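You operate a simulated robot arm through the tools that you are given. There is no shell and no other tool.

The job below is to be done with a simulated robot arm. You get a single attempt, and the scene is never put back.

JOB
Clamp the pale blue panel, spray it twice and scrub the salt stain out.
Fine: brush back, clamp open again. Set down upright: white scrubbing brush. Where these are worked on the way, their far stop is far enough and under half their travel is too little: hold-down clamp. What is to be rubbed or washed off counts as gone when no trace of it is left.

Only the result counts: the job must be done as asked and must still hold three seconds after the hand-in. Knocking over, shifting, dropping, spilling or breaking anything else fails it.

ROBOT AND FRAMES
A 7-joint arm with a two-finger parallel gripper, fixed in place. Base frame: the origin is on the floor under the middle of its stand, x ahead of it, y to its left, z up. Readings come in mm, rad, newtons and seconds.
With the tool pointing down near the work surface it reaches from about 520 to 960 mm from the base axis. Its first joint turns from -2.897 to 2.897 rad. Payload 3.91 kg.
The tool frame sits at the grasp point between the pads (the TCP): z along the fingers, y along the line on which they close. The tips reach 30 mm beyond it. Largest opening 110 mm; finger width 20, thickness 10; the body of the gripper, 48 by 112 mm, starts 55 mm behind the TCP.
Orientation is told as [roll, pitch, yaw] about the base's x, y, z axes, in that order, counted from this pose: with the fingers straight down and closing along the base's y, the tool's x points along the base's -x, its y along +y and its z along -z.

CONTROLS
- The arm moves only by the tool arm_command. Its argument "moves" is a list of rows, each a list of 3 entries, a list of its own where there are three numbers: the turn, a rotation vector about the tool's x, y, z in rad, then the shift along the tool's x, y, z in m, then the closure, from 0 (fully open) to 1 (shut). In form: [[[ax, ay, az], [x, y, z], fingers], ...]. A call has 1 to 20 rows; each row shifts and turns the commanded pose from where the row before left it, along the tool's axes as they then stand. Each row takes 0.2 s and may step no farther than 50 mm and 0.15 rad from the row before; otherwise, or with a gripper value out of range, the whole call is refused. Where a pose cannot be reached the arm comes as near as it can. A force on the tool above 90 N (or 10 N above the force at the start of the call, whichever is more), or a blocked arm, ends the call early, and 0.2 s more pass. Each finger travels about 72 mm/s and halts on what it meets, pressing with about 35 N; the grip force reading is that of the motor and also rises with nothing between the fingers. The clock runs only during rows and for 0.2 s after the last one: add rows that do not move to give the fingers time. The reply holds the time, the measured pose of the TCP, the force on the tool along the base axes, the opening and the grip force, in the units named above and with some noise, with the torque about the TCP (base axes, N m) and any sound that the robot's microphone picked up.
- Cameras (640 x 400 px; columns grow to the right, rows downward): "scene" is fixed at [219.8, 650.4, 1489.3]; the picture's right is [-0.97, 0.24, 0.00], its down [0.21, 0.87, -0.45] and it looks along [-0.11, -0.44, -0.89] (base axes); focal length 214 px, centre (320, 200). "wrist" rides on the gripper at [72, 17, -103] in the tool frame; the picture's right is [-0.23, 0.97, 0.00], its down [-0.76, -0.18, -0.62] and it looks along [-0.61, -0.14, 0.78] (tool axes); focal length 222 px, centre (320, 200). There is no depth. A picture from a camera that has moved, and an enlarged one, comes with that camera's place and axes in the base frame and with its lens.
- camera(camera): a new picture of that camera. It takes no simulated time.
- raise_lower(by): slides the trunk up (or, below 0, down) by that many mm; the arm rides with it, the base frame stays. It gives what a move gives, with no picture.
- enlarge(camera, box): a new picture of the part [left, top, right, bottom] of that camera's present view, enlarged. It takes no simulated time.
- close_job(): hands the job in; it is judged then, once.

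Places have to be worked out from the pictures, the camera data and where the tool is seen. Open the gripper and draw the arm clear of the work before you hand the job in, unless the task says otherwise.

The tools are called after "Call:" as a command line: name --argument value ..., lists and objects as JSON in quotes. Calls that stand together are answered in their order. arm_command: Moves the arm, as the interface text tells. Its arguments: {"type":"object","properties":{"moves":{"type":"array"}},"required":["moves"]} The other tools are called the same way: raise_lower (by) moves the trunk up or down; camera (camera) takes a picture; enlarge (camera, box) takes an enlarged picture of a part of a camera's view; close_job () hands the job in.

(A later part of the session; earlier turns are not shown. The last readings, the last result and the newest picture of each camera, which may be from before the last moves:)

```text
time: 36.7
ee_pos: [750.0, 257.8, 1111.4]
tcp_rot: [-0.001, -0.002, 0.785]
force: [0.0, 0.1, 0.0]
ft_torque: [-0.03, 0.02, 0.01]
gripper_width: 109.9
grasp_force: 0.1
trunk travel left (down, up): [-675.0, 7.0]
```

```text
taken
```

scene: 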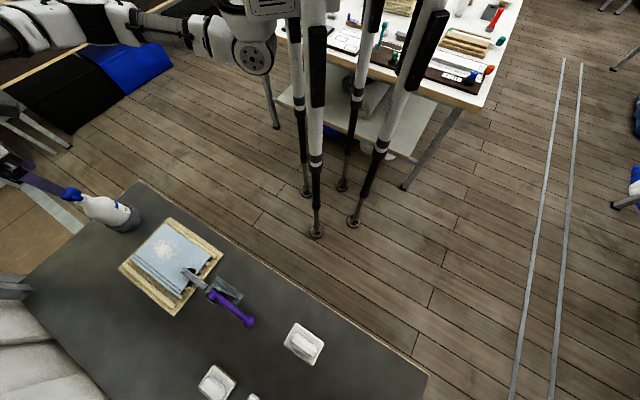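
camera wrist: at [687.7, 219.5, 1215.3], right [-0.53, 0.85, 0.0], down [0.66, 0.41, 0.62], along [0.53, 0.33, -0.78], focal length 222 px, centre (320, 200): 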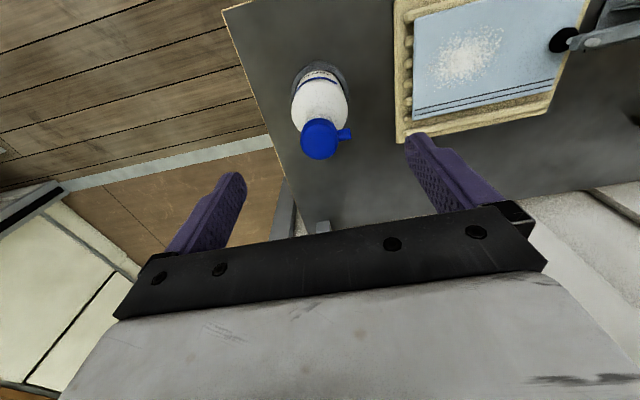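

The pump head lies almost right under the tool. I'll enlarge to fix its centre precisely.

Call:
enlarge --camera "wrist" --box '[260, 50, 400, 180]'

```text
3.08 times, centred on (330, 115) of wrist
camera zoom: at [687.7, 219.5, 1215.3], right [-0.53, 0.85, 0.0], down [0.66, 0.41, 0.62], along [0.53, 0.33, -0.78], focal length 684 px, centre (289, 462)
```

zoom: 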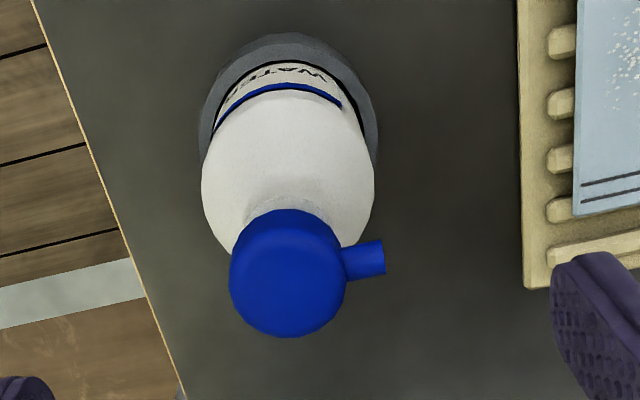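

The head top is centred near (755, 261). I'll shift 6 mm outward, close the fingers, and come down to just above the head.

Call:
arm_command --moves '[[[0, 0, 0], [-0.006, -0.001, 0], 0.3], [[0, 0, 0], [0, 0, 0], 0.6], [[0, 0, 0], [0, 0, 0], 1], [[0, 0, 0], [0, 0, 0], 1], [[0, 0, 0], [0, 0, 0], 1], [[0, 0, 0], [0, 0, 0], 1], [[0, 0, 0], [0, 0, 0.015], 1], [[0, 0, 0], [0, 0, 0.015], 1], [[0, 0, 0], [0, 0, 0.004], 1]]'

Call:
enlarge --camera "wrist" --box '[240, 50, 400, 230]'

Call:
enlarge --camera "scene" --box '[0, 130, 200, 260]'

```text
time: 38.7
ee_pos: [756.2, 262.6, 1077.9]
tcp_rot: [0.0, 0.001, 0.786]
force: [-0.3, 0.2, 0.1]
ft_torque: [0.01, 0.01, -0.02]
gripper_width: 0.0
grasp_force: 35.5
trunk travel left (down, up): [-675.0, 7.0]
```

```text
2.22 times, centred on (320, 140) of wrist
camera zoom: at [694.7, 223.5, 1181.3], right [-0.53, 0.85, 0.0], down [0.66, 0.41, 0.62], along [0.53, 0.33, -0.78], focal length 494 px, centre (320, 333)
```

zoom: 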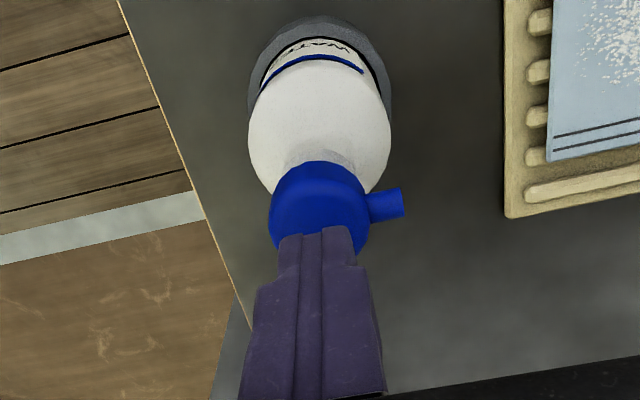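

```text
3.08 times, centred on (100, 195) of scene
camera zoom: at [219.8, 650.4, 1489.3], right [-0.97, 0.24, 0.0], down [0.21, 0.87, -0.45], along [-0.11, -0.44, -0.89], focal length 660 px, centre (997, 215)
```

zoom: 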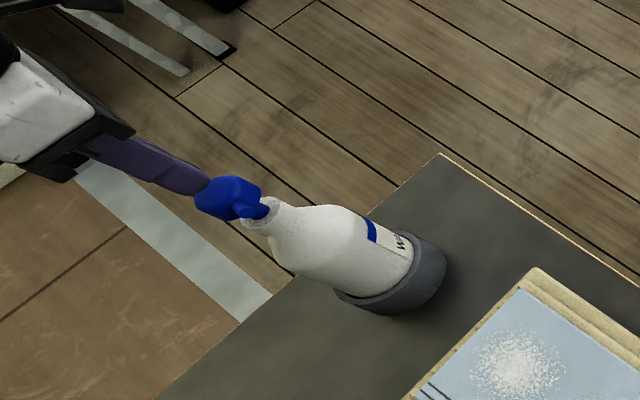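

The tip looks a few millimetres too far outward; I'll shift 3 mm back and lower in 2–3 mm steps, listening for the pump.

Call:
arm_command --moves '[[[0, 0, 0], [0.003, 0, 0.002], 1], [[0, 0, 0], [0, 0, 0.003], 1], [[0, 0, 0], [0, 0, 0.003], 1]]'

```text
time: 39.5
ee_pos: [754.1, 260.4, 1070.1]
tcp_rot: [0.0, 0.0, 0.785]
force: [-0.4, 0.6, -0.6]
ft_torque: [-0.01, 0.02, 0.03]
gripper_width: 0.0
grasp_force: 35.1
trunk travel left (down, up): [-675.0, 7.0]
```

No contact yet at tip height 1040. I'll continue down in small steps.

Call:
arm_command --moves '[[[0, 0, 0], [0, 0, 0.002], 1], [[0, 0, 0], [0, 0, 0.002], 1]]'

```text
time: 40.1
ee_pos: [754.4, 260.5, 1066.7]
tcp_rot: [0.001, 0.0, 0.785]
force: [-0.1, 0.7, -0.4]
ft_torque: [0.0, 0.01, 0.0]
gripper_width: 0.1
grasp_force: 35.3
trunk travel left (down, up): [-675.0, 7.0]
```

Still free at tip height about 1037. I'll check the gap in the wrist view and go on.

Call:
enlarge --camera "scene" --box '[30, 160, 130, 230]'

Call:
arm_command --moves '[[[0, 0, 0], [0, 0, 0.002], 1], [[0, 0, 0], [0, 0, 0.002], 1]]'

```text
5.71 times, centred on (80, 195) of scene
camera zoom: at [219.8, 650.4, 1489.3], right [-0.97, 0.24, 0.0], down [0.21, 0.87, -0.45], along [-0.11, -0.44, -0.89], focal length 1226 px, centre (1691, 229)
```

zoom: 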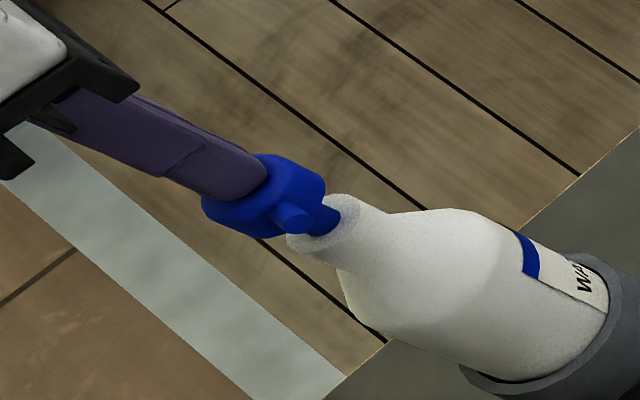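

```text
time: 40.7
ee_pos: [754.9, 261.9, 1062.8]
tcp_rot: [0.001, 0.0, 0.785]
force: [-1.7, -0.7, 1.0]
ft_torque: [-0.04, 0.03, 0.01]
gripper_width: 0.0
grasp_force: 35.0
trunk travel left (down, up): [-675.0, 7.0]
```

The fingertip now looks about to touch the head. I'll continue in 2 mm steps.

Call:
arm_command --moves '[[[0, 0, 0], [0, 0, 0.002], 1], [[0, 0, 0], [0, 0, 0.002], 1]]'

Call:
enlarge --camera "scene" --box '[30, 160, 130, 230]'

```text
time: 41.3
ee_pos: [755.0, 260.9, 1059.3]
tcp_rot: [-0.001, -0.001, 0.783]
force: [-1.5, 0.5, 1.7]
ft_torque: [-0.02, 0.06, -0.03]
gripper_width: 0.3
grasp_force: 35.1
trunk travel left (down, up): [-675.0, 7.0]
```

```text
5.71 times, centred on (80, 195) of scene
camera zoom: at [219.8, 650.4, 1489.3], right [-0.97, 0.24, 0.0], down [0.21, 0.87, -0.45], along [-0.11, -0.44, -0.89], focal length 1226 px, centre (1691, 229)
```

zoom: 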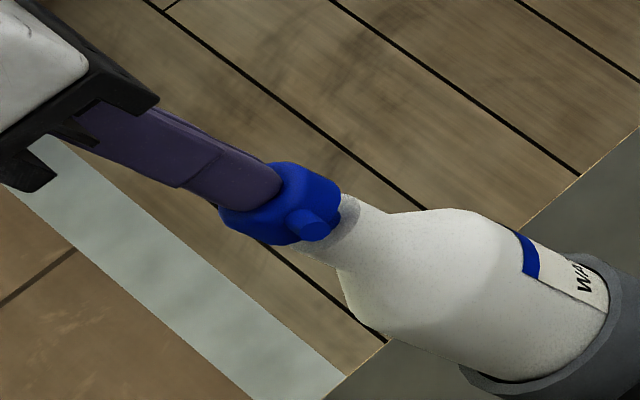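

The head is moving down under a soft spring (about 2 N). I'll keep pressing to the bottom of its stroke.

Call:
arm_command --moves '[[[0, 0, 0], [0, 0, 0.002], 1], [[0, 0, 0], [0, 0, 0.002], 1], [[0, 0, 0], [0, 0, 0.002], 1]]'

Call:
camera --camera "scene"

Call:
enlarge --camera "scene" --box '[30, 160, 130, 230]'

```text
time: 42.1
ee_pos: [754.6, 262.0, 1055.0]
tcp_rot: [0.0, -0.001, 0.782]
force: [3.3, 1.4, 7.5]
ft_torque: [0.0, -0.13, 0.01]
gripper_width: 0.0
grasp_force: 35.3
trunk travel left (down, up): [-675.0, 7.0]
```

```text
taken
```

scene: 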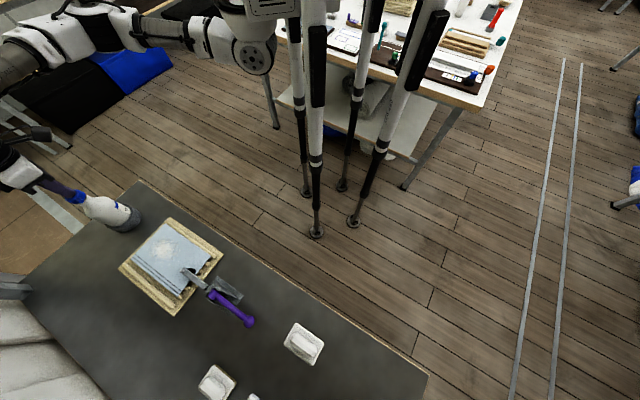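

```text
5.71 times, centred on (80, 195) of scene
camera zoom: at [219.8, 650.4, 1489.3], right [-0.97, 0.24, 0.0], down [0.21, 0.87, -0.45], along [-0.11, -0.44, -0.89], focal length 1226 px, centre (1691, 229)
```

zoom: 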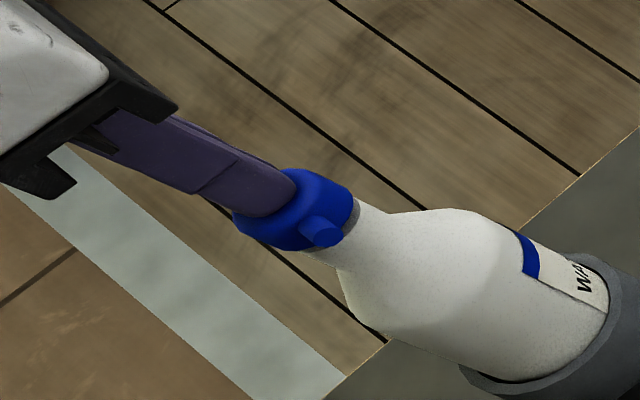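

The head is nearly seated with about 7.5 N. I'll press a bit further to the firm stop and then look at the panel.

Call:
arm_command --moves '[[[0, 0, 0], [0, 0, 0.002], 1], [[0, 0, 0], [0, 0, 0.002], 1]]'

Call:
enlarge --camera "scene" --box '[100, 200, 280, 320]'

Call:
enlarge --camera "wrist" --box '[240, 0, 600, 230]'

```text
time: 42.7
ee_pos: [755.1, 260.4, 1051.7]
tcp_rot: [-0.003, -0.006, 0.784]
force: [12.4, 4.2, 30.6]
ft_torque: [0.08, -0.32, 0.03]
gripper_width: 0.0
grasp_force: 35.4
trunk travel left (down, up): [-675.0, 7.0]
```

```text
3.33 times, centred on (190, 260) of scene
camera zoom: at [219.8, 650.4, 1489.3], right [-0.97, 0.24, 0.0], down [0.21, 0.87, -0.45], along [-0.11, -0.44, -0.89], focal length 715 px, centre (753, 0)
```

zoom: 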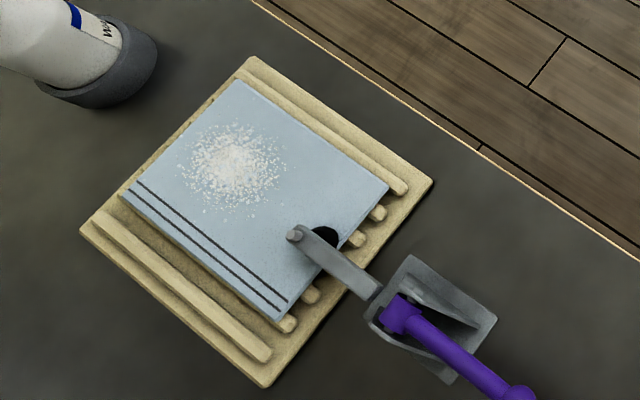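

```text
1.74 times, centred on (420, 115) of wrist
camera zoom: at [691.7, 222.2, 1155.0], right [-0.53, 0.85, 0.0], down [0.66, 0.41, 0.63], along [0.53, 0.33, -0.78], focal length 386 px, centre (146, 348)
```

zoom: 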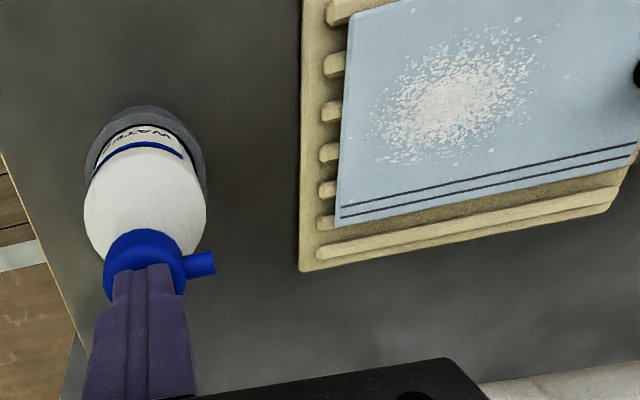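

The head hit its stop at about 30 N, and droplets now show scattered over the stain, so the first spray landed. I'll release the head fully and let it spring back.

Call:
arm_command --moves '[[[0, 0, 0], [0, 0, -0.005], 1], [[0, 0, 0], [0, 0, -0.005], 1], [[0, 0, 0], [0, 0, -0.005], 1], [[0, 0, 0], [0, 0, -0.005], 1], [[0, 0, 0], [0, 0, -0.004], 1], [[0, 0, 0], [0, 0, 0], 1], [[0, 0, 0], [0, 0, 0], 1]]'

Call:
enlarge --camera "scene" --box '[30, 160, 130, 230]'

Call:
enlarge --camera "scene" --box '[120, 210, 230, 290]'

```text
time: 44.3
ee_pos: [755.0, 262.2, 1072.9]
tcp_rot: [0.001, 0.0, 0.787]
force: [0.6, -0.3, -0.4]
ft_torque: [0.0, -0.01, -0.01]
gripper_width: 0.0
grasp_force: 34.6
trunk travel left (down, up): [-675.0, 7.0]
```

```text
5.71 times, centred on (80, 195) of scene
camera zoom: at [219.8, 650.4, 1489.3], right [-0.97, 0.24, 0.0], down [0.21, 0.87, -0.45], along [-0.11, -0.44, -0.89], focal length 1226 px, centre (1691, 229)
```

zoom: 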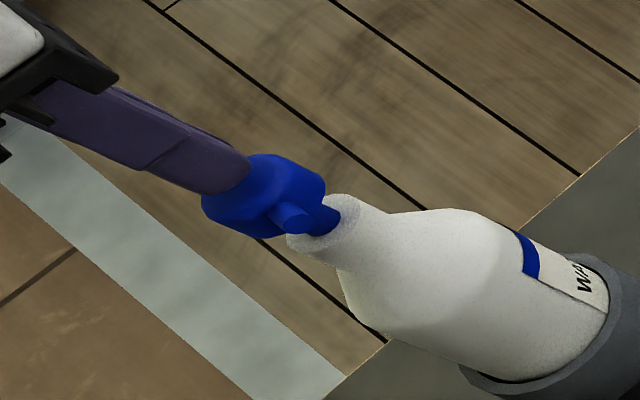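

```text
5.00 times, centred on (175, 250) of scene
camera zoom: at [219.8, 650.4, 1489.3], right [-0.97, 0.24, 0.0], down [0.21, 0.87, -0.45], along [-0.11, -0.44, -0.89], focal length 1072 px, centre (1045, -50)
```

zoom: 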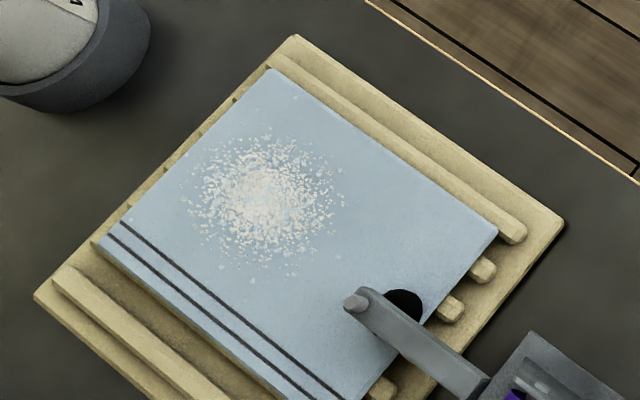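

The head is fully back up, and fine droplets show on the panel. Now the second press, to the same depth.

Call:
arm_command --moves '[[[0, 0, 0], [0, 0, 0.004], 1], [[0, 0, 0], [0, 0, 0.003], 1], [[0, 0, 0], [0, 0, 0.003], 1], [[0, 0, 0], [0, 0, 0.003], 1], [[0, 0, 0], [0, 0, 0.003], 1], [[0, 0, 0], [0, 0, 0.003], 1], [[0, 0, 0], [0, 0, 0.002], 1], [[0, 0, 0], [0, 0, 0.001], 1]]'

Call:
enlarge --camera "scene" --box '[30, 160, 130, 230]'

Call:
enlarge --camera "scene" --box '[120, 210, 230, 290]'

```text
time: 46.1
ee_pos: [753.9, 262.4, 1052.7]
tcp_rot: [-0.002, -0.004, 0.784]
force: [5.9, 1.0, 17.1]
ft_torque: [-0.01, -0.16, 0.08]
gripper_width: 0.0
grasp_force: 35.1
trunk travel left (down, up): [-675.0, 7.0]
```

```text
5.71 times, centred on (80, 195) of scene
camera zoom: at [219.8, 650.4, 1489.3], right [-0.97, 0.24, 0.0], down [0.21, 0.87, -0.45], along [-0.11, -0.44, -0.89], focal length 1226 px, centre (1691, 229)
```

zoom: 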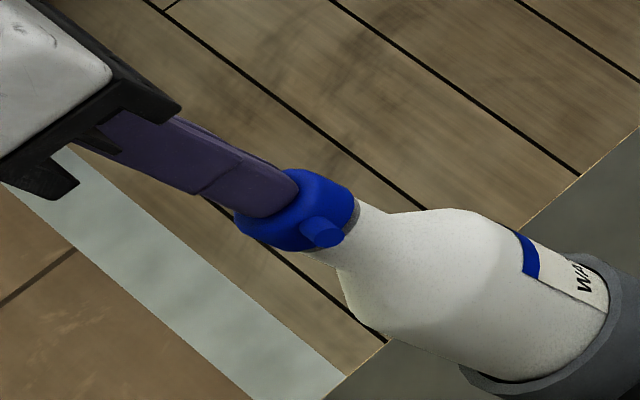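

```text
5.00 times, centred on (175, 250) of scene
camera zoom: at [219.8, 650.4, 1489.3], right [-0.97, 0.24, 0.0], down [0.21, 0.87, -0.45], along [-0.11, -0.44, -0.89], focal length 1072 px, centre (1045, -50)
```

zoom: 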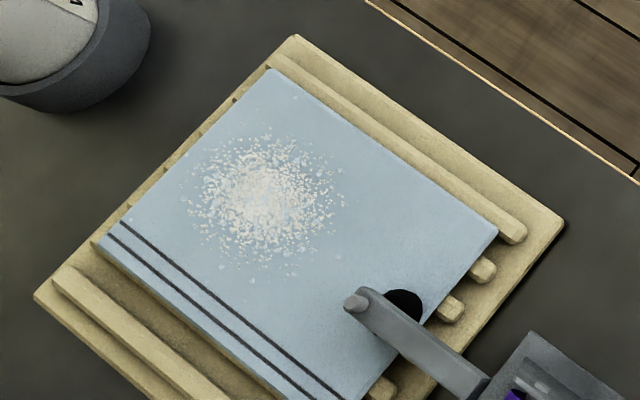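

The second stroke is down at 17 N and a bit more droplets show. I'll press 1–2 mm further to match the first stroke, then release.

Call:
arm_command --moves '[[[0, 0, 0], [0, 0, 0.0015], 1], [[0, 0, 0], [0, 0, 0.001], 1]]'

Call:
enlarge --camera "wrist" --box '[380, 0, 640, 160]'

Call:
arm_command --moves '[[[0, 0, 0], [0, 0, -0.005], 1], [[0, 0, 0], [0, 0, -0.005], 1], [[0, 0, 0], [0, 0, -0.005], 1], [[0, 0, 0], [0, 0, -0.005], 1], [[0, 0, 0], [0, 0, -0.01], 1], [[0, 0, 0], [0, 0, -0.02], 1], [[0, 0, 0], [0, 0, -0.03], 1]]'

Call:
enlarge --camera "scene" --box '[120, 210, 230, 290]'

Call:
camera --camera "scene"

```text
time: 46.7
ee_pos: [754.4, 261.3, 1052.0]
tcp_rot: [-0.002, -0.008, 0.785]
force: [14.4, 5.2, 31.6]
ft_torque: [0.08, -0.34, 0.03]
gripper_width: 0.0
grasp_force: 35.0
trunk travel left (down, up): [-675.0, 7.0]
```

```text
2.46 times, centred on (510, 80) of wrist
camera zoom: at [691.7, 222.2, 1154.9], right [-0.53, 0.85, 0.0], down [0.66, 0.41, 0.63], along [0.53, 0.33, -0.78], focal length 547 px, centre (-148, 495)
```

zoom: 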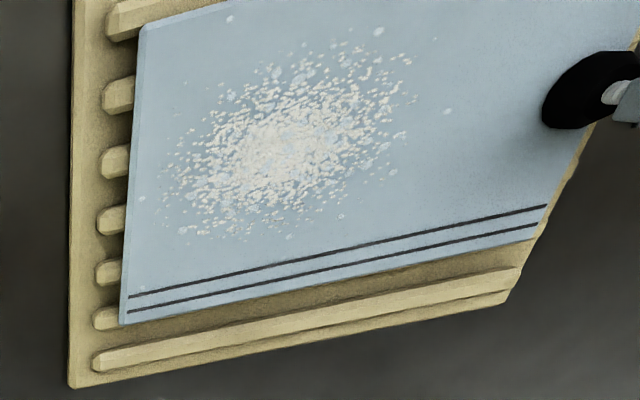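

```text
time: 48.3
ee_pos: [754.5, 260.5, 1130.4]
tcp_rot: [0.0, -0.001, 0.785]
force: [0.1, -0.1, -0.1]
ft_torque: [-0.01, 0.0, 0.02]
gripper_width: 0.2
grasp_force: 35.1
trunk travel left (down, up): [-675.0, 7.0]
```

```text
5.00 times, centred on (175, 250) of scene
camera zoom: at [219.8, 650.4, 1489.3], right [-0.97, 0.24, 0.0], down [0.21, 0.87, -0.45], along [-0.11, -0.44, -0.89], focal length 1072 px, centre (1045, -50)
```

zoom: 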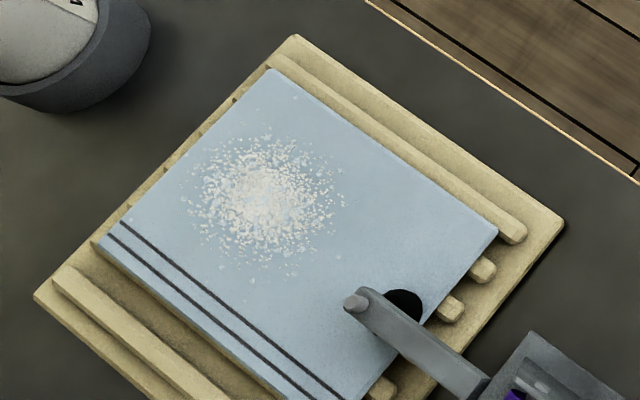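

```text
taken
```

scene: 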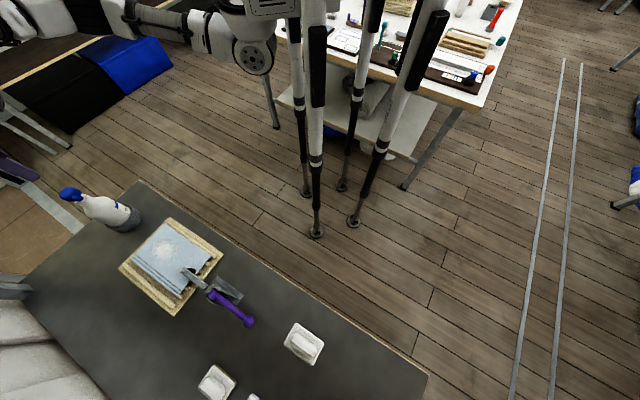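

Two sprays are done and clear droplets are on the panel; the bottle stands undisturbed. Now I'll fly over to the scrubbing brush, whose block is centred near (273, 711), and open the fingers on the way.

Call:
arm_command --moves '[[[0, 0, 0], [0.0015, 0.0471, 0], 1], [[0, 0, 0], [0.0015, 0.0471, 0], 1], [[0, 0, 0], [0.0015, 0.0471, 0.005], 0.5], [[0, 0, 0], [0.0015, 0.0471, 0.005], 0.3], [[0, 0, 0], [0.0015, 0.0471, 0.005], 0.3], [[0, 0, 0], [0.0015, 0.0471, 0.005], 0.3], [[0, 0, 0], [0.0015, 0.0471, 0.005], 0.3], [[0, 0, 0], [0.0015, 0.0471, 0.005], 0.3], [[0, 0, 0], [0.0015, 0.0471, 0.005], 0.3], [[0, 0, 0], [0.0015, 0.0471, 0.005], 0.3], [[0, 0, 0], [0.0015, 0.0471, 0.005], 0.3], [[0, 0, 0], [0.0015, 0.0471, 0.005], 0.3], [[0, 0, 0], [0.0015, 0.0471, 0.005], 0.3], [[0, 0, 0], [0.0015, 0.0471, 0.005], 0.3]]'

Call:
arm_command --moves '[[[0, 0, 0.1427], [0, 0, 0], 0.3], [[0, 0, 0.1427], [0, 0, 0], 0.3], [[0, 0, 0.1427], [0, 0, 0], 0.3], [[0, 0, 0.1427], [0, 0, 0], 0.3], [[0, 0, 0.1427], [0, 0, 0], 0.3], [[0, 0, 0.1427], [0, 0, 0], 0.3], [[0, 0, 0.1427], [0, 0, 0], 0.3], [[0, 0, 0.1427], [0, 0, 0], 0.3], [[0, 0, 0.1427], [0, 0, 0], 0.3], [[0, 0, 0.1427], [0, 0, 0], 0.3], [[0, 0, 0.1427], [0, 0, 0], 0.3]]'

Call:
camera --camera "wrist"

Call:
camera --camera "scene"

```text
time: 51.3
ee_pos: [272.0, 712.0, 1064.9]
tcp_rot: [0.0, -0.001, 0.785]
force: [0.2, 0.3, 0.4]
ft_torque: [-0.01, 0.03, 0.01]
gripper_width: 76.9
grasp_force: 0.2
trunk travel left (down, up): [-675.0, 7.0]
```

```text
time: 53.7
ee_pos: [273.4, 712.6, 1068.2]
tcp_rot: [-0.001, 0.0, -0.79]
force: [0.3, 0.2, -0.8]
ft_torque: [-0.03, 0.0, 0.02]
gripper_width: 77.0
grasp_force: 0.2
trunk travel left (down, up): [-675.0, 7.0]
```

```text
taken
camera wrist: at [235.9, 776.7, 1171.4], right [0.85, 0.53, 0.0], down [0.41, -0.67, 0.62], along [0.33, -0.53, -0.78], focal length 222 px, centre (320, 200)
```

wrist: 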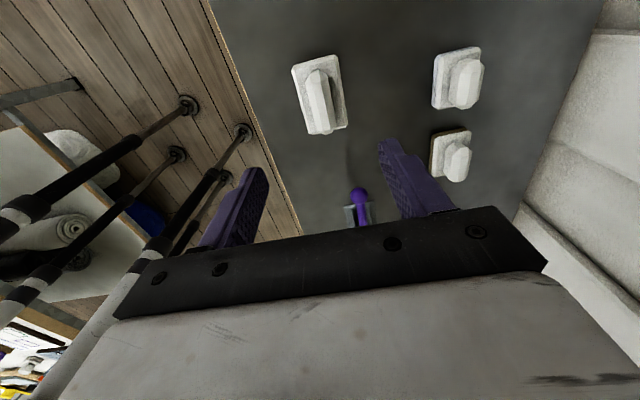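

```text
taken
```

scene: 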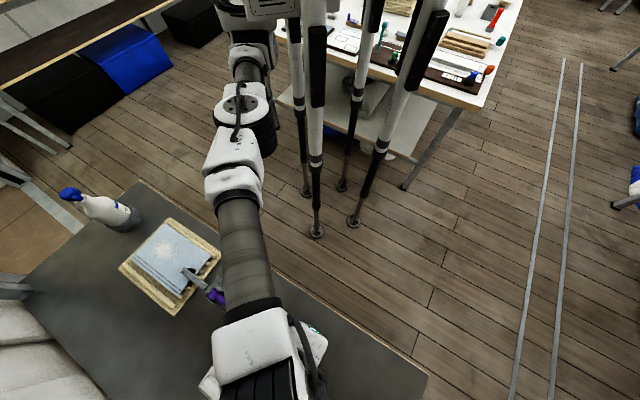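

I'll zoom in on the brush to place the handle's centre and direction precisely.

Call:
enlarge --camera "wrist" --box '[260, 30, 400, 150]'

```text
3.33 times, centred on (330, 90) of wrist
camera zoom: at [235.9, 776.7, 1171.4], right [0.85, 0.53, 0.0], down [0.41, -0.67, 0.62], along [0.33, -0.53, -0.78], focal length 740 px, centre (287, 567)
```

zoom: 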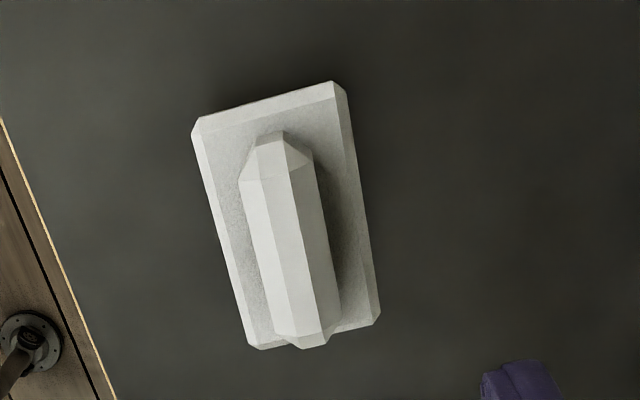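

The block spans about 77 × 51 mm, aligned with the table, with its centre near (273.9, 714.5) and the handle's long axis along (1,-1). I'll set the opening to about 45 mm, shift 3 mm, and descend to the handle's top level.

Call:
arm_command --moves '[[[0, 0, -0.005], [0.001, 0.003, 0], 0.59], [[0, 0, 0], [0, 0, 0], 0.59], [[0, 0, 0], [0, 0, 0.04], 0.59], [[0, 0, 0], [0, 0, 0.04], 0.59], [[0, 0, 0], [0, 0, 0.04], 0.59], [[0, 0, 0], [0, 0, 0.01], 0.59]]'

Call:
camera --camera "wrist"

Call:
enlarge --camera "wrist" --box '[230, 90, 410, 240]'

```text
time: 55.1
ee_pos: [274.1, 717.7, 939.1]
tcp_rot: [0.001, 0.0, -0.779]
force: [-0.7, 0.5, 0.3]
ft_torque: [-0.01, 0.01, -0.02]
gripper_width: 44.9
grasp_force: 0.1
trunk travel left (down, up): [-675.0, 7.0]
```

```text
taken
camera wrist: at [236.5, 781.3, 1042.7], right [0.85, 0.53, 0.0], down [0.42, -0.66, 0.62], along [0.33, -0.53, -0.78], focal length 222 px, centre (320, 200)
```

wrist: 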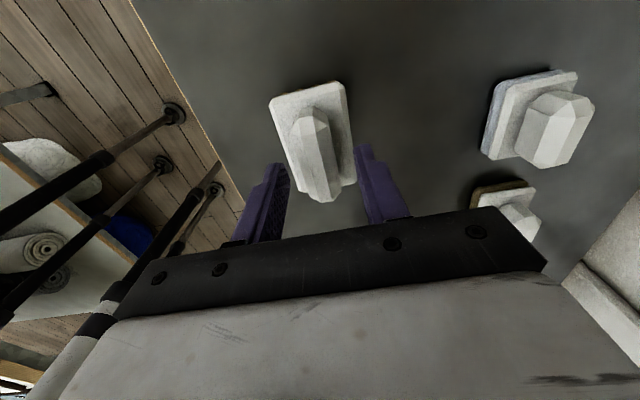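

```text
2.67 times, centred on (320, 165) of wrist
camera zoom: at [236.5, 781.3, 1042.7], right [0.85, 0.53, 0.0], down [0.42, -0.66, 0.62], along [0.33, -0.53, -0.78], focal length 592 px, centre (320, 293)
```

zoom: 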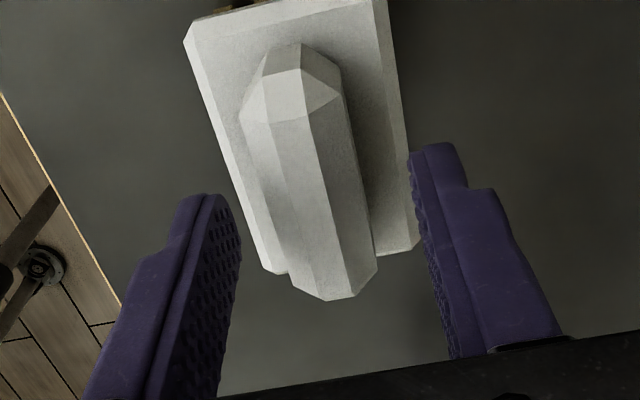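

The handle lies centred between the fingers (within 2 mm). I'll descend in small steps until the tips just touch the block.

Call:
arm_command --moves '[[[0, 0, 0.005], [0.001, 0, 0.005], 0.59], [[0, 0, 0], [0, 0, 0.005], 0.59], [[0, 0, 0], [0, 0, 0.003], 0.59]]'

Call:
enlarge --camera "wrist" --box '[230, 90, 410, 240]'

```text
time: 55.9
ee_pos: [274.2, 717.7, 925.7]
tcp_rot: [0.001, 0.001, -0.786]
force: [0.5, 0.1, 0.6]
ft_torque: [-0.02, 0.04, 0.02]
gripper_width: 45.2
grasp_force: 0.1
trunk travel left (down, up): [-675.0, 7.0]
```

```text
2.67 times, centred on (320, 165) of wrist
camera zoom: at [236.1, 780.5, 1029.3], right [0.85, 0.53, 0.0], down [0.41, -0.66, 0.62], along [0.33, -0.53, -0.78], focal length 592 px, centre (320, 293)
```

zoom: 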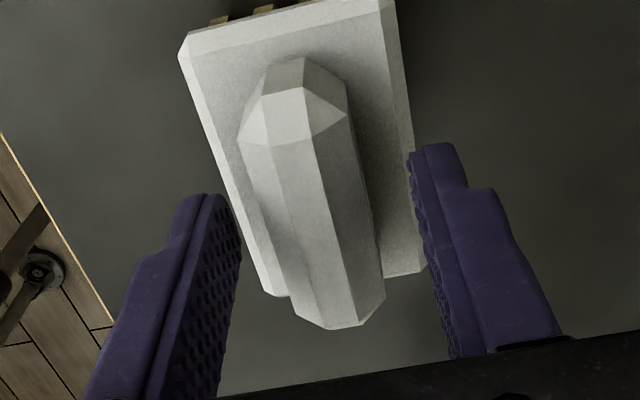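

Tips are at z≈896 with no contact. I'll lower further in 2 mm steps.

Call:
arm_command --moves '[[[0, 0, 0], [0, 0, 0.002], 0.59], [[0, 0, 0], [0, 0, 0.002], 0.59], [[0, 0, 0], [0, 0, 0.002], 0.59]]'

```text
time: 56.7
ee_pos: [275.3, 717.9, 919.4]
tcp_rot: [-0.001, 0.0, -0.787]
force: [-0.5, 0.2, -0.3]
ft_torque: [-0.02, 0.02, -0.03]
gripper_width: 45.2
grasp_force: 0.1
trunk travel left (down, up): [-675.0, 7.0]
```

Still free with tips at about 889. I'll take a look and go on down 2 mm at a time.

Call:
arm_command --moves '[[[0, 0, 0], [0, 0, 0.002], 0.59], [[0, 0, 0], [0, 0, 0.002], 0.59]]'

Call:
enlarge --camera "wrist" --box '[230, 90, 410, 240]'

```text
time: 57.3
ee_pos: [275.1, 715.8, 916.1]
tcp_rot: [-0.001, 0.0, -0.786]
force: [-0.7, 0.6, 0.6]
ft_torque: [-0.01, 0.03, -0.03]
gripper_width: 45.3
grasp_force: 0.2
trunk travel left (down, up): [-675.0, 7.0]
```

```text
2.67 times, centred on (320, 165) of wrist
camera zoom: at [236.4, 780.3, 1018.4], right [0.85, 0.53, 0.0], down [0.41, -0.66, 0.62], along [0.33, -0.53, -0.78], focal length 592 px, centre (320, 293)
```

zoom: 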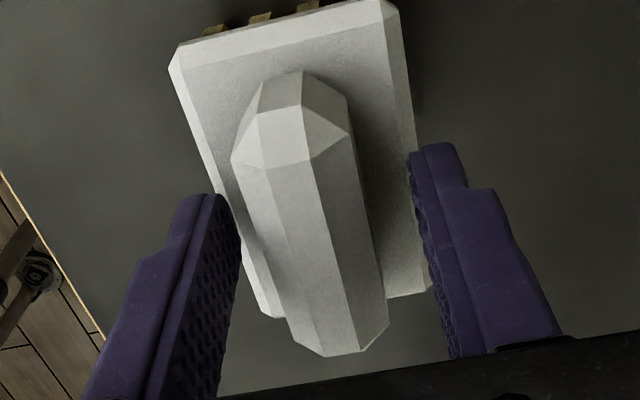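

No contact yet at tip height 886. I'll continue lowering gently.

Call:
arm_command --moves '[[[0, 0, 0], [0, 0, 0.0015], 0.59], [[0, 0, 0], [0, 0, 0.0015], 0.59]]'

```text
time: 57.9
ee_pos: [274.5, 716.0, 911.7]
tcp_rot: [0.0, 0.0, -0.787]
force: [-0.2, 0.1, 0.1]
ft_torque: [0.02, -0.01, -0.02]
gripper_width: 44.8
grasp_force: 0.0
trunk travel left (down, up): [-675.0, 7.0]
```

Tip height about 882, still free. I'll go down a little more.

Call:
arm_command --moves '[[[0, 0, 0], [0, 0, 0.0015], 0.59], [[0, 0, 0], [0, 0, 0.0015], 0.59]]'

Call:
enlarge --camera "wrist" --box '[230, 90, 410, 240]'

```text
time: 58.5
ee_pos: [274.9, 715.3, 911.5]
tcp_rot: [-0.001, 0.001, -0.786]
force: [0.6, -1.0, 5.0]
ft_torque: [-0.1, 0.01, 0.03]
gripper_width: 45.2
grasp_force: 0.0
trunk travel left (down, up): [-675.0, 7.0]
```

```text
2.67 times, centred on (320, 165) of wrist
camera zoom: at [236.9, 779.8, 1013.5], right [0.85, 0.53, 0.0], down [0.41, -0.66, 0.62], along [0.33, -0.53, -0.78], focal length 592 px, centre (320, 293)
```

zoom: 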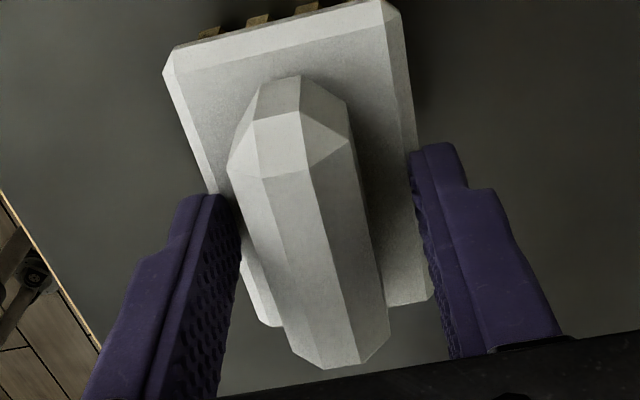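

Contact at about 5 N — the tips are on the block, at tip height ≈881. I'll rise 1 mm and close on the handle.

Call:
arm_command --moves '[[[0, 0, 0], [0, 0, -0.001], 0.59], [[0, 0, 0], [0, 0, 0], 0.75], [[0, 0, 0], [0, 0, 0], 1], [[0, 0, 0], [0, 0, 0], 1], [[0, 0, 0], [0, 0, 0], 1], [[0, 0, 0], [0, 0, 0], 1]]'

Call:
enlarge --camera "wrist" --box '[230, 90, 410, 240]'

```text
time: 59.9
ee_pos: [274.9, 716.1, 909.7]
tcp_rot: [-0.001, 0.002, -0.785]
force: [0.7, -0.7, 0.1]
ft_torque: [0.0, 0.01, -0.03]
gripper_width: 24.4
grasp_force: 34.7
trunk travel left (down, up): [-675.0, 7.0]
```

```text
2.67 times, centred on (320, 165) of wrist
camera zoom: at [236.7, 780.6, 1013.5], right [0.85, 0.53, 0.0], down [0.41, -0.66, 0.62], along [0.33, -0.53, -0.78], focal length 592 px, centre (320, 293)
```

zoom: 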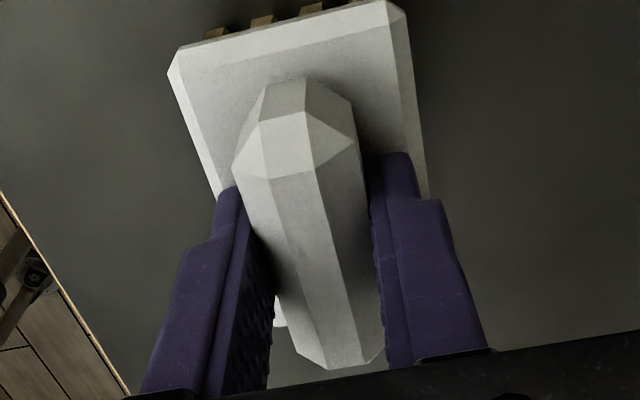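

The handle is held firmly (24.4 mm). I'll lift the brush well clear, high enough to pass over the clamp, and check it.

Call:
arm_command --moves '[[[0, 0, 0], [0, 0, -0.01], 1], [[0, 0, 0], [0, 0, -0.03], 1], [[0, 0, 0], [0, 0, -0.045], 1], [[0, 0, 0], [0, 0, -0.045], 1], [[0, 0, 0], [0, 0, 0], 1]]'

Call:
camera --camera "wrist"

```text
time: 61.1
ee_pos: [275.6, 717.1, 1040.0]
tcp_rot: [-0.002, -0.001, -0.785]
force: [-0.3, -0.4, -0.9]
ft_torque: [-0.03, 0.01, -0.03]
gripper_width: 24.5
grasp_force: 35.0
trunk travel left (down, up): [-675.0, 7.0]
```

```text
taken
camera wrist: at [237.7, 780.0, 1143.6], right [0.85, 0.53, 0.0], down [0.41, -0.66, 0.62], along [0.33, -0.53, -0.78], focal length 222 px, centre (320, 200)
```

wrist: 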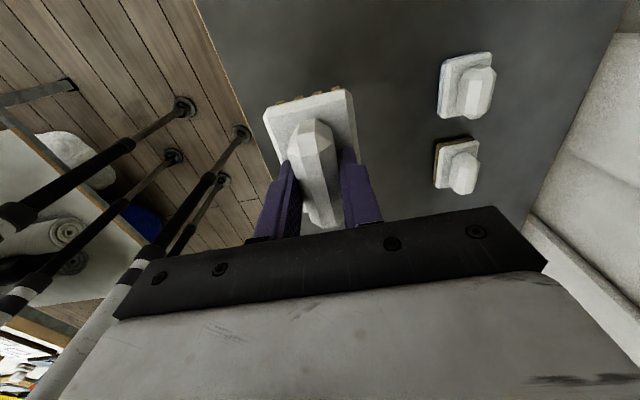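

The brush is lifted cleanly. I'll carry it along the table to above the stain.

Call:
arm_command --moves '[[[0, 0, 0], [-0.047, 0.0011, 0], 1], [[0, 0, 0], [-0.047, 0.0011, 0], 1], [[0, 0, 0], [-0.047, 0.0011, 0], 1], [[0, 0, 0], [-0.047, 0.0011, 0], 1], [[0, 0, 0], [-0.047, 0.0011, 0], 1], [[0, 0, 0], [-0.047, 0.0011, 0], 1], [[0, 0, 0], [-0.047, 0.0011, 0], 1], [[0, 0, 0], [-0.047, 0.0011, 0], 1], [[0, 0, 0], [-0.047, 0.0011, 0], 1], [[0, 0, 0], [-0.047, 0.0011, 0], 1], [[0, 0, 0], [0, 0, 0], 1]]'

Call:
camera --camera "wrist"

Call:
camera --camera "scene"

```text
time: 63.5
ee_pos: [616.6, 392.6, 1041.3]
tcp_rot: [-0.001, -0.001, -0.787]
force: [-0.4, 0.3, -0.7]
ft_torque: [0.0, 0.0, -0.03]
gripper_width: 24.3
grasp_force: 35.1
trunk travel left (down, up): [-675.0, 7.0]
```

```text
taken
camera wrist: at [577.6, 455.0, 1144.8], right [0.85, 0.53, 0.0], down [0.41, -0.66, 0.62], along [0.33, -0.53, -0.78], focal length 222 px, centre (320, 200)
```

wrist: 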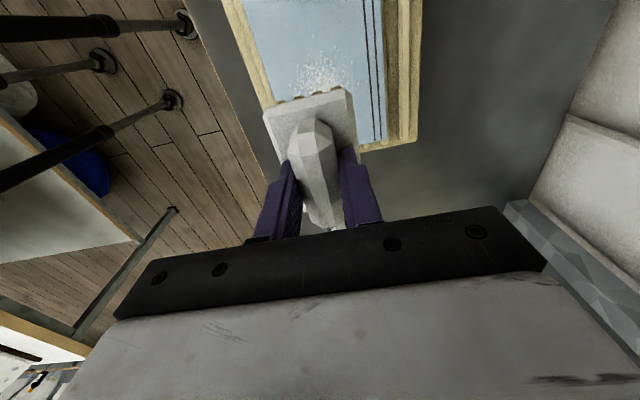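

```text
taken
```

scene: 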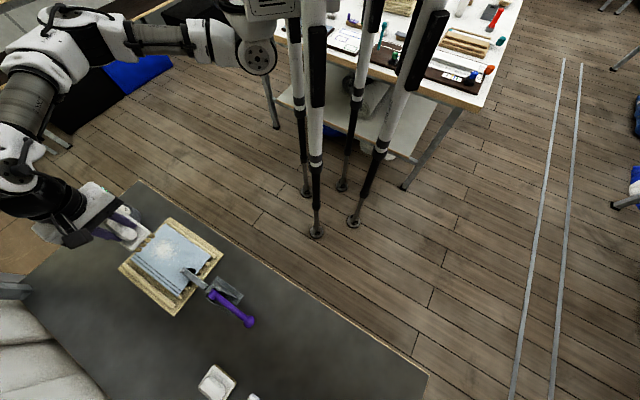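

The brush is over the stain. I'll lower it most of the way, then feel for the panel.

Call:
arm_command --moves '[[[0, 0, 0], [0, 0, 0.04], 1], [[0, 0, 0], [0, 0, 0.04], 1], [[0, 0, 0], [0, 0, 0.01], 1], [[0, 0, 0], [0, 0, 0.004], 1], [[0, 0, 0], [0, 0, 0.004], 1]]'

Call:
enlarge --camera "scene" --box '[60, 180, 240, 300]'

```text
time: 64.7
ee_pos: [614.8, 391.4, 942.3]
tcp_rot: [-0.001, 0.001, -0.786]
force: [0.1, -0.7, -0.6]
ft_torque: [-0.03, 0.0, 0.01]
gripper_width: 24.3
grasp_force: 34.6
trunk travel left (down, up): [-675.0, 7.0]
```

```text
3.33 times, centred on (150, 240) of scene
camera zoom: at [219.8, 650.4, 1489.3], right [-0.97, 0.24, 0.0], down [0.21, 0.87, -0.45], along [-0.11, -0.44, -0.89], focal length 715 px, centre (887, 67)
```

zoom: 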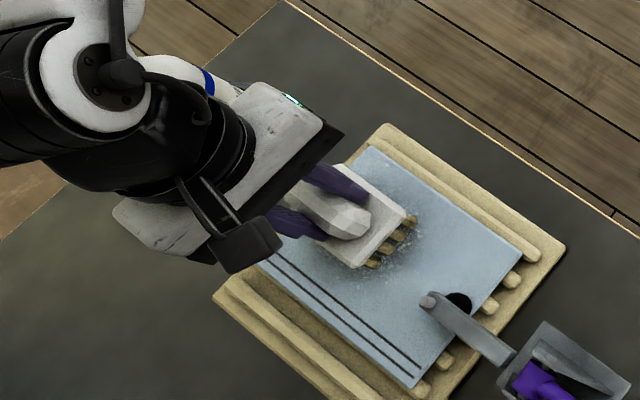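

The brush is just above the stain. I'll lower in 2 mm steps until I feel light contact.

Call:
arm_command --moves '[[[0, 0, 0], [0, 0, 0.002], 1], [[0, 0, 0], [0, 0, 0.002], 1], [[0, 0, 0], [0, 0, 0.002], 1]]'

```text
time: 65.5
ee_pos: [615.6, 392.1, 935.9]
tcp_rot: [-0.001, 0.001, -0.786]
force: [0.6, 0.5, -1.2]
ft_torque: [-0.03, 0.01, -0.01]
gripper_width: 24.3
grasp_force: 34.7
trunk travel left (down, up): [-675.0, 7.0]
```

No contact yet at TCP z≈936. I'll continue down.

Call:
arm_command --moves '[[[0, 0, 0], [0, 0, 0.002], 1], [[0, 0, 0], [0, 0, 0.002], 1]]'

```text
time: 66.1
ee_pos: [615.8, 392.3, 934.7]
tcp_rot: [0.003, 0.0, -0.785]
force: [0.0, -4.2, 17.0]
ft_torque: [-0.29, 0.2, 0.01]
gripper_width: 24.3
grasp_force: 34.8
trunk travel left (down, up): [-675.0, 7.0]
```

Contact at about 17 N with TCP z≈935. I'll start scrubbing with strokes across the panel (along the finger-closing axis, where the grip is firmest).

Call:
arm_command --moves '[[[0, 0, 0], [0, 0.012, 0], 1], [[0, 0, 0], [0, 0.012, 0], 1], [[0, 0, 0], [0, 0.012, 0], 1], [[0, 0, 0], [0, -0.012, 0], 1], [[0, 0, 0], [0, -0.012, 0], 1], [[0, 0, 0], [0, -0.012, 0], 1], [[0, 0, 0], [0, -0.012, 0], 1], [[0, 0, 0], [0, -0.012, 0], 1], [[0, 0, 0], [0, 0.012, 0], 1], [[0, 0, 0], [0, 0.012, 0], 1]]'

Call:
camera --camera "wrist"

Call:
enlarge --camera "scene" --box '[60, 180, 240, 300]'

```text
time: 68.3
ee_pos: [614.2, 391.2, 935.0]
tcp_rot: [0.001, 0.0, -0.785]
force: [-6.9, -5.1, 26.4]
ft_torque: [-0.18, 0.49, 0.0]
gripper_width: 24.4
grasp_force: 34.9
trunk travel left (down, up): [-675.0, 7.0]
```

```text
taken
camera wrist: at [575.7, 454.3, 1037.9], right [0.85, 0.53, 0.0], down [0.41, -0.66, 0.62], along [0.33, -0.53, -0.78], focal length 222 px, centre (320, 200)
```

wrist: 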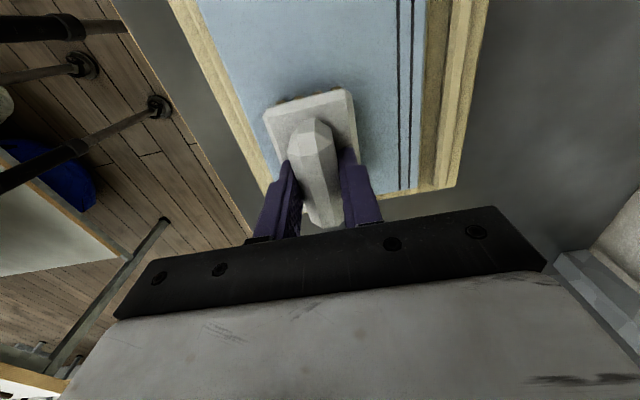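

```text
3.33 times, centred on (150, 240) of scene
camera zoom: at [219.8, 650.4, 1489.3], right [-0.97, 0.24, 0.0], down [0.21, 0.87, -0.45], along [-0.11, -0.44, -0.89], focal length 715 px, centre (887, 67)
```

zoom: 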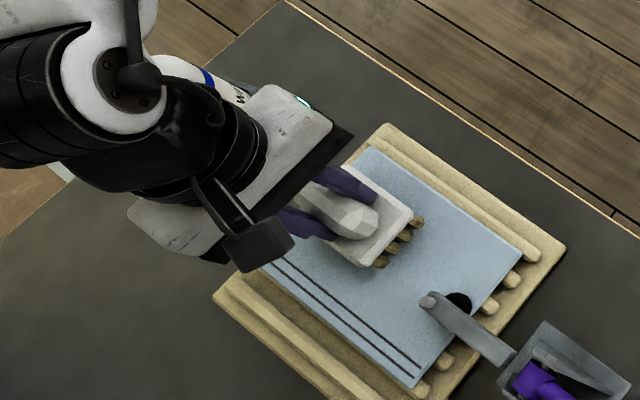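

The visible part of the stain is disappearing. I'll extend the strokes to the bottle-side part of the stain, then the clamp-side.

Call:
arm_command --moves '[[[0, 0, 0], [-0.008, 0, 0], 1], [[0, 0, 0], [-0.008, 0, 0], 1], [[0, 0, 0], [0, 0.012, 0], 1], [[0, 0, 0], [0, 0.012, 0], 1], [[0, 0, 0], [0, 0.012, 0], 1], [[0, 0, 0], [0, -0.012, 0], 1], [[0, 0, 0], [0, -0.012, 0], 1], [[0, 0, 0], [0, -0.012, 0], 1], [[0, 0, 0], [0, -0.012, 0], 1], [[0, 0, 0], [0, -0.012, 0], 1], [[0, 0, 0], [0, 0.012, 0], 1], [[0, 0, 0], [0, 0.012, 0], 1]]'

Call:
arm_command --moves '[[[0, 0, 0], [0.011, 0, 0], 1], [[0, 0, 0], [0.011, 0, 0], 1], [[0, 0, 0], [0.01, 0, 0], 1], [[0, 0, 0], [0, 0.012, 0], 1], [[0, 0, 0], [0, 0.012, 0], 1], [[0, 0, 0], [0, 0.012, 0], 1], [[0, 0, 0], [0, -0.012, 0], 1], [[0, 0, 0], [0, -0.012, 0], 1], [[0, 0, 0], [0, -0.012, 0], 1], [[0, 0, 0], [0, -0.012, 0], 1], [[0, 0, 0], [0, -0.012, 0], 1], [[0, 0, 0], [0, 0.012, 0], 1], [[0, 0, 0], [0, 0.012, 0], 1], [[0, 0, 0], [-0.008, 0, 0], 1], [[0, 0, 0], [-0.008, 0, 0], 1]]'

Call:
enlarge --camera "scene" --box '[60, 180, 240, 300]'

```text
time: 70.9
ee_pos: [623.3, 379.4, 934.3]
tcp_rot: [0.0, 0.001, -0.783]
force: [-7.0, -6.4, 25.9]
ft_torque: [-0.25, 0.44, 0.05]
gripper_width: 24.4
grasp_force: 35.0
trunk travel left (down, up): [-675.0, 7.0]
```

```text
time: 74.1
ee_pos: [613.5, 392.8, 933.9]
tcp_rot: [0.004, 0.001, -0.784]
force: [-3.9, 5.4, 22.6]
ft_torque: [0.12, 0.31, -0.01]
gripper_width: 24.4
grasp_force: 35.0
trunk travel left (down, up): [-675.0, 7.0]
```

```text
3.33 times, centred on (150, 240) of scene
camera zoom: at [219.8, 650.4, 1489.3], right [-0.97, 0.24, 0.0], down [0.21, 0.87, -0.45], along [-0.11, -0.44, -0.89], focal length 715 px, centre (887, 67)
```

zoom: 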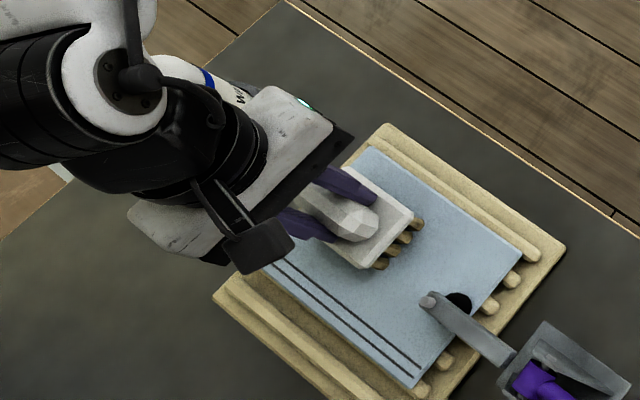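

The strokes cover the whole stain area. I'll lift the brush and move partway back to see whether any trace is left.

Call:
arm_command --moves '[[[0, 0, 0], [0, 0, -0.01], 1], [[0, 0, 0], [0, 0, -0.04], 1], [[0, 0, 0], [0, 0, -0.04], 1], [[0, 0, 0], [0, 0, -0.02], 1], [[0, 0, 0], [0.045, 0, 0], 1], [[0, 0, 0], [0.045, 0, 0], 1], [[0, 0, 0], [0.045, 0, 0], 1], [[0, 0, 0], [0.045, 0, 0], 1], [[0, 0, 0], [0.045, 0, 0], 1], [[0, 0, 0], [0.045, 0, 0], 1]]'

Call:
enlarge --camera "scene" --box '[110, 200, 240, 300]'

Call:
camera --camera "wrist"

```text
time: 76.3
ee_pos: [423.5, 584.1, 1043.8]
tcp_rot: [0.0, 0.001, -0.788]
force: [-0.4, 0.7, -0.9]
ft_torque: [-0.02, -0.02, -0.02]
gripper_width: 24.5
grasp_force: 35.3
trunk travel left (down, up): [-675.0, 7.0]
```

```text
4.00 times, centred on (175, 250) of scene
camera zoom: at [219.8, 650.4, 1489.3], right [-0.97, 0.24, 0.0], down [0.21, 0.87, -0.45], along [-0.11, -0.44, -0.89], focal length 858 px, centre (900, 0)
```

zoom: 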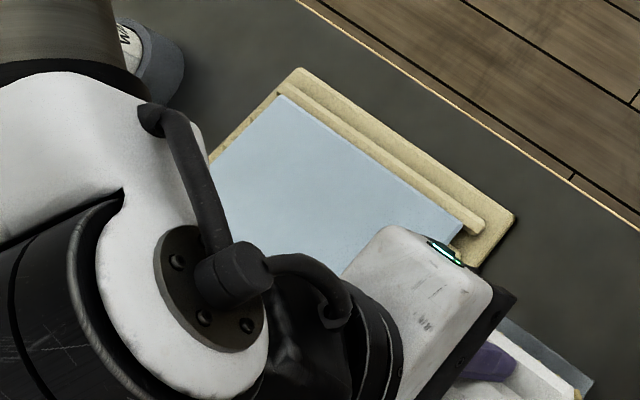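

```text
taken
camera wrist: at [385.1, 647.0, 1147.6], right [0.85, 0.53, 0.0], down [0.41, -0.66, 0.62], along [0.33, -0.53, -0.78], focal length 222 px, centre (320, 200)
```

wrist: 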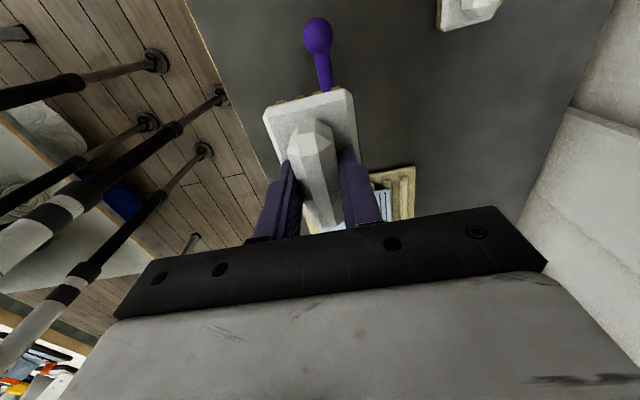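

The visible part is clean. I'll move back above the brush's home place, which clears the scene camera's view of the panel.

Call:
arm_command --moves '[[[0, 0, 0], [0.0397, -0.0023, 0], 1], [[0, 0, 0], [0.0397, -0.0023, 0], 1], [[0, 0, 0], [0.0397, -0.0023, 0], 1], [[0, 0, 0], [0.0397, -0.0023, 0], 1], [[0, 0, 0], [0.0397, -0.0023, 0], 1], [[0, 0, 0], [0, 0, 0], 1]]'

Call:
enlarge --camera "scene" --box '[110, 200, 240, 300]'

Call:
camera --camera "scene"

```text
time: 77.7
ee_pos: [275.6, 716.1, 1040.8]
tcp_rot: [-0.003, 0.0, -0.785]
force: [0.0, -0.5, -1.6]
ft_torque: [0.03, 0.04, 0.02]
gripper_width: 24.4
grasp_force: 34.9
trunk travel left (down, up): [-675.0, 7.0]
```

```text
4.00 times, centred on (175, 250) of scene
camera zoom: at [219.8, 650.4, 1489.3], right [-0.97, 0.24, 0.0], down [0.21, 0.87, -0.45], along [-0.11, -0.44, -0.89], focal length 858 px, centre (900, 0)
```

zoom: 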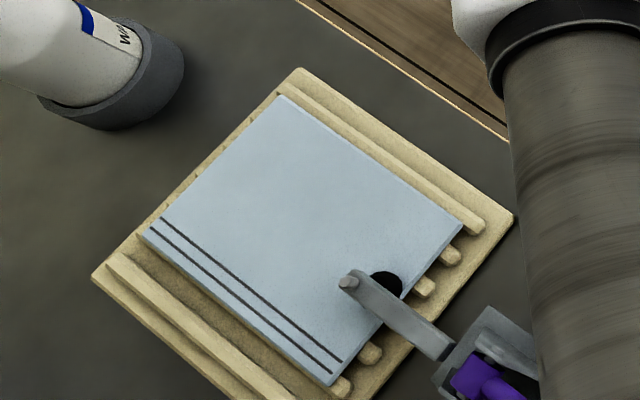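

```text
taken
```

scene: 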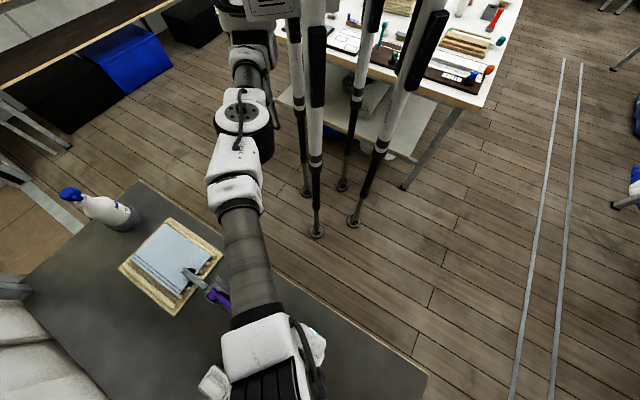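

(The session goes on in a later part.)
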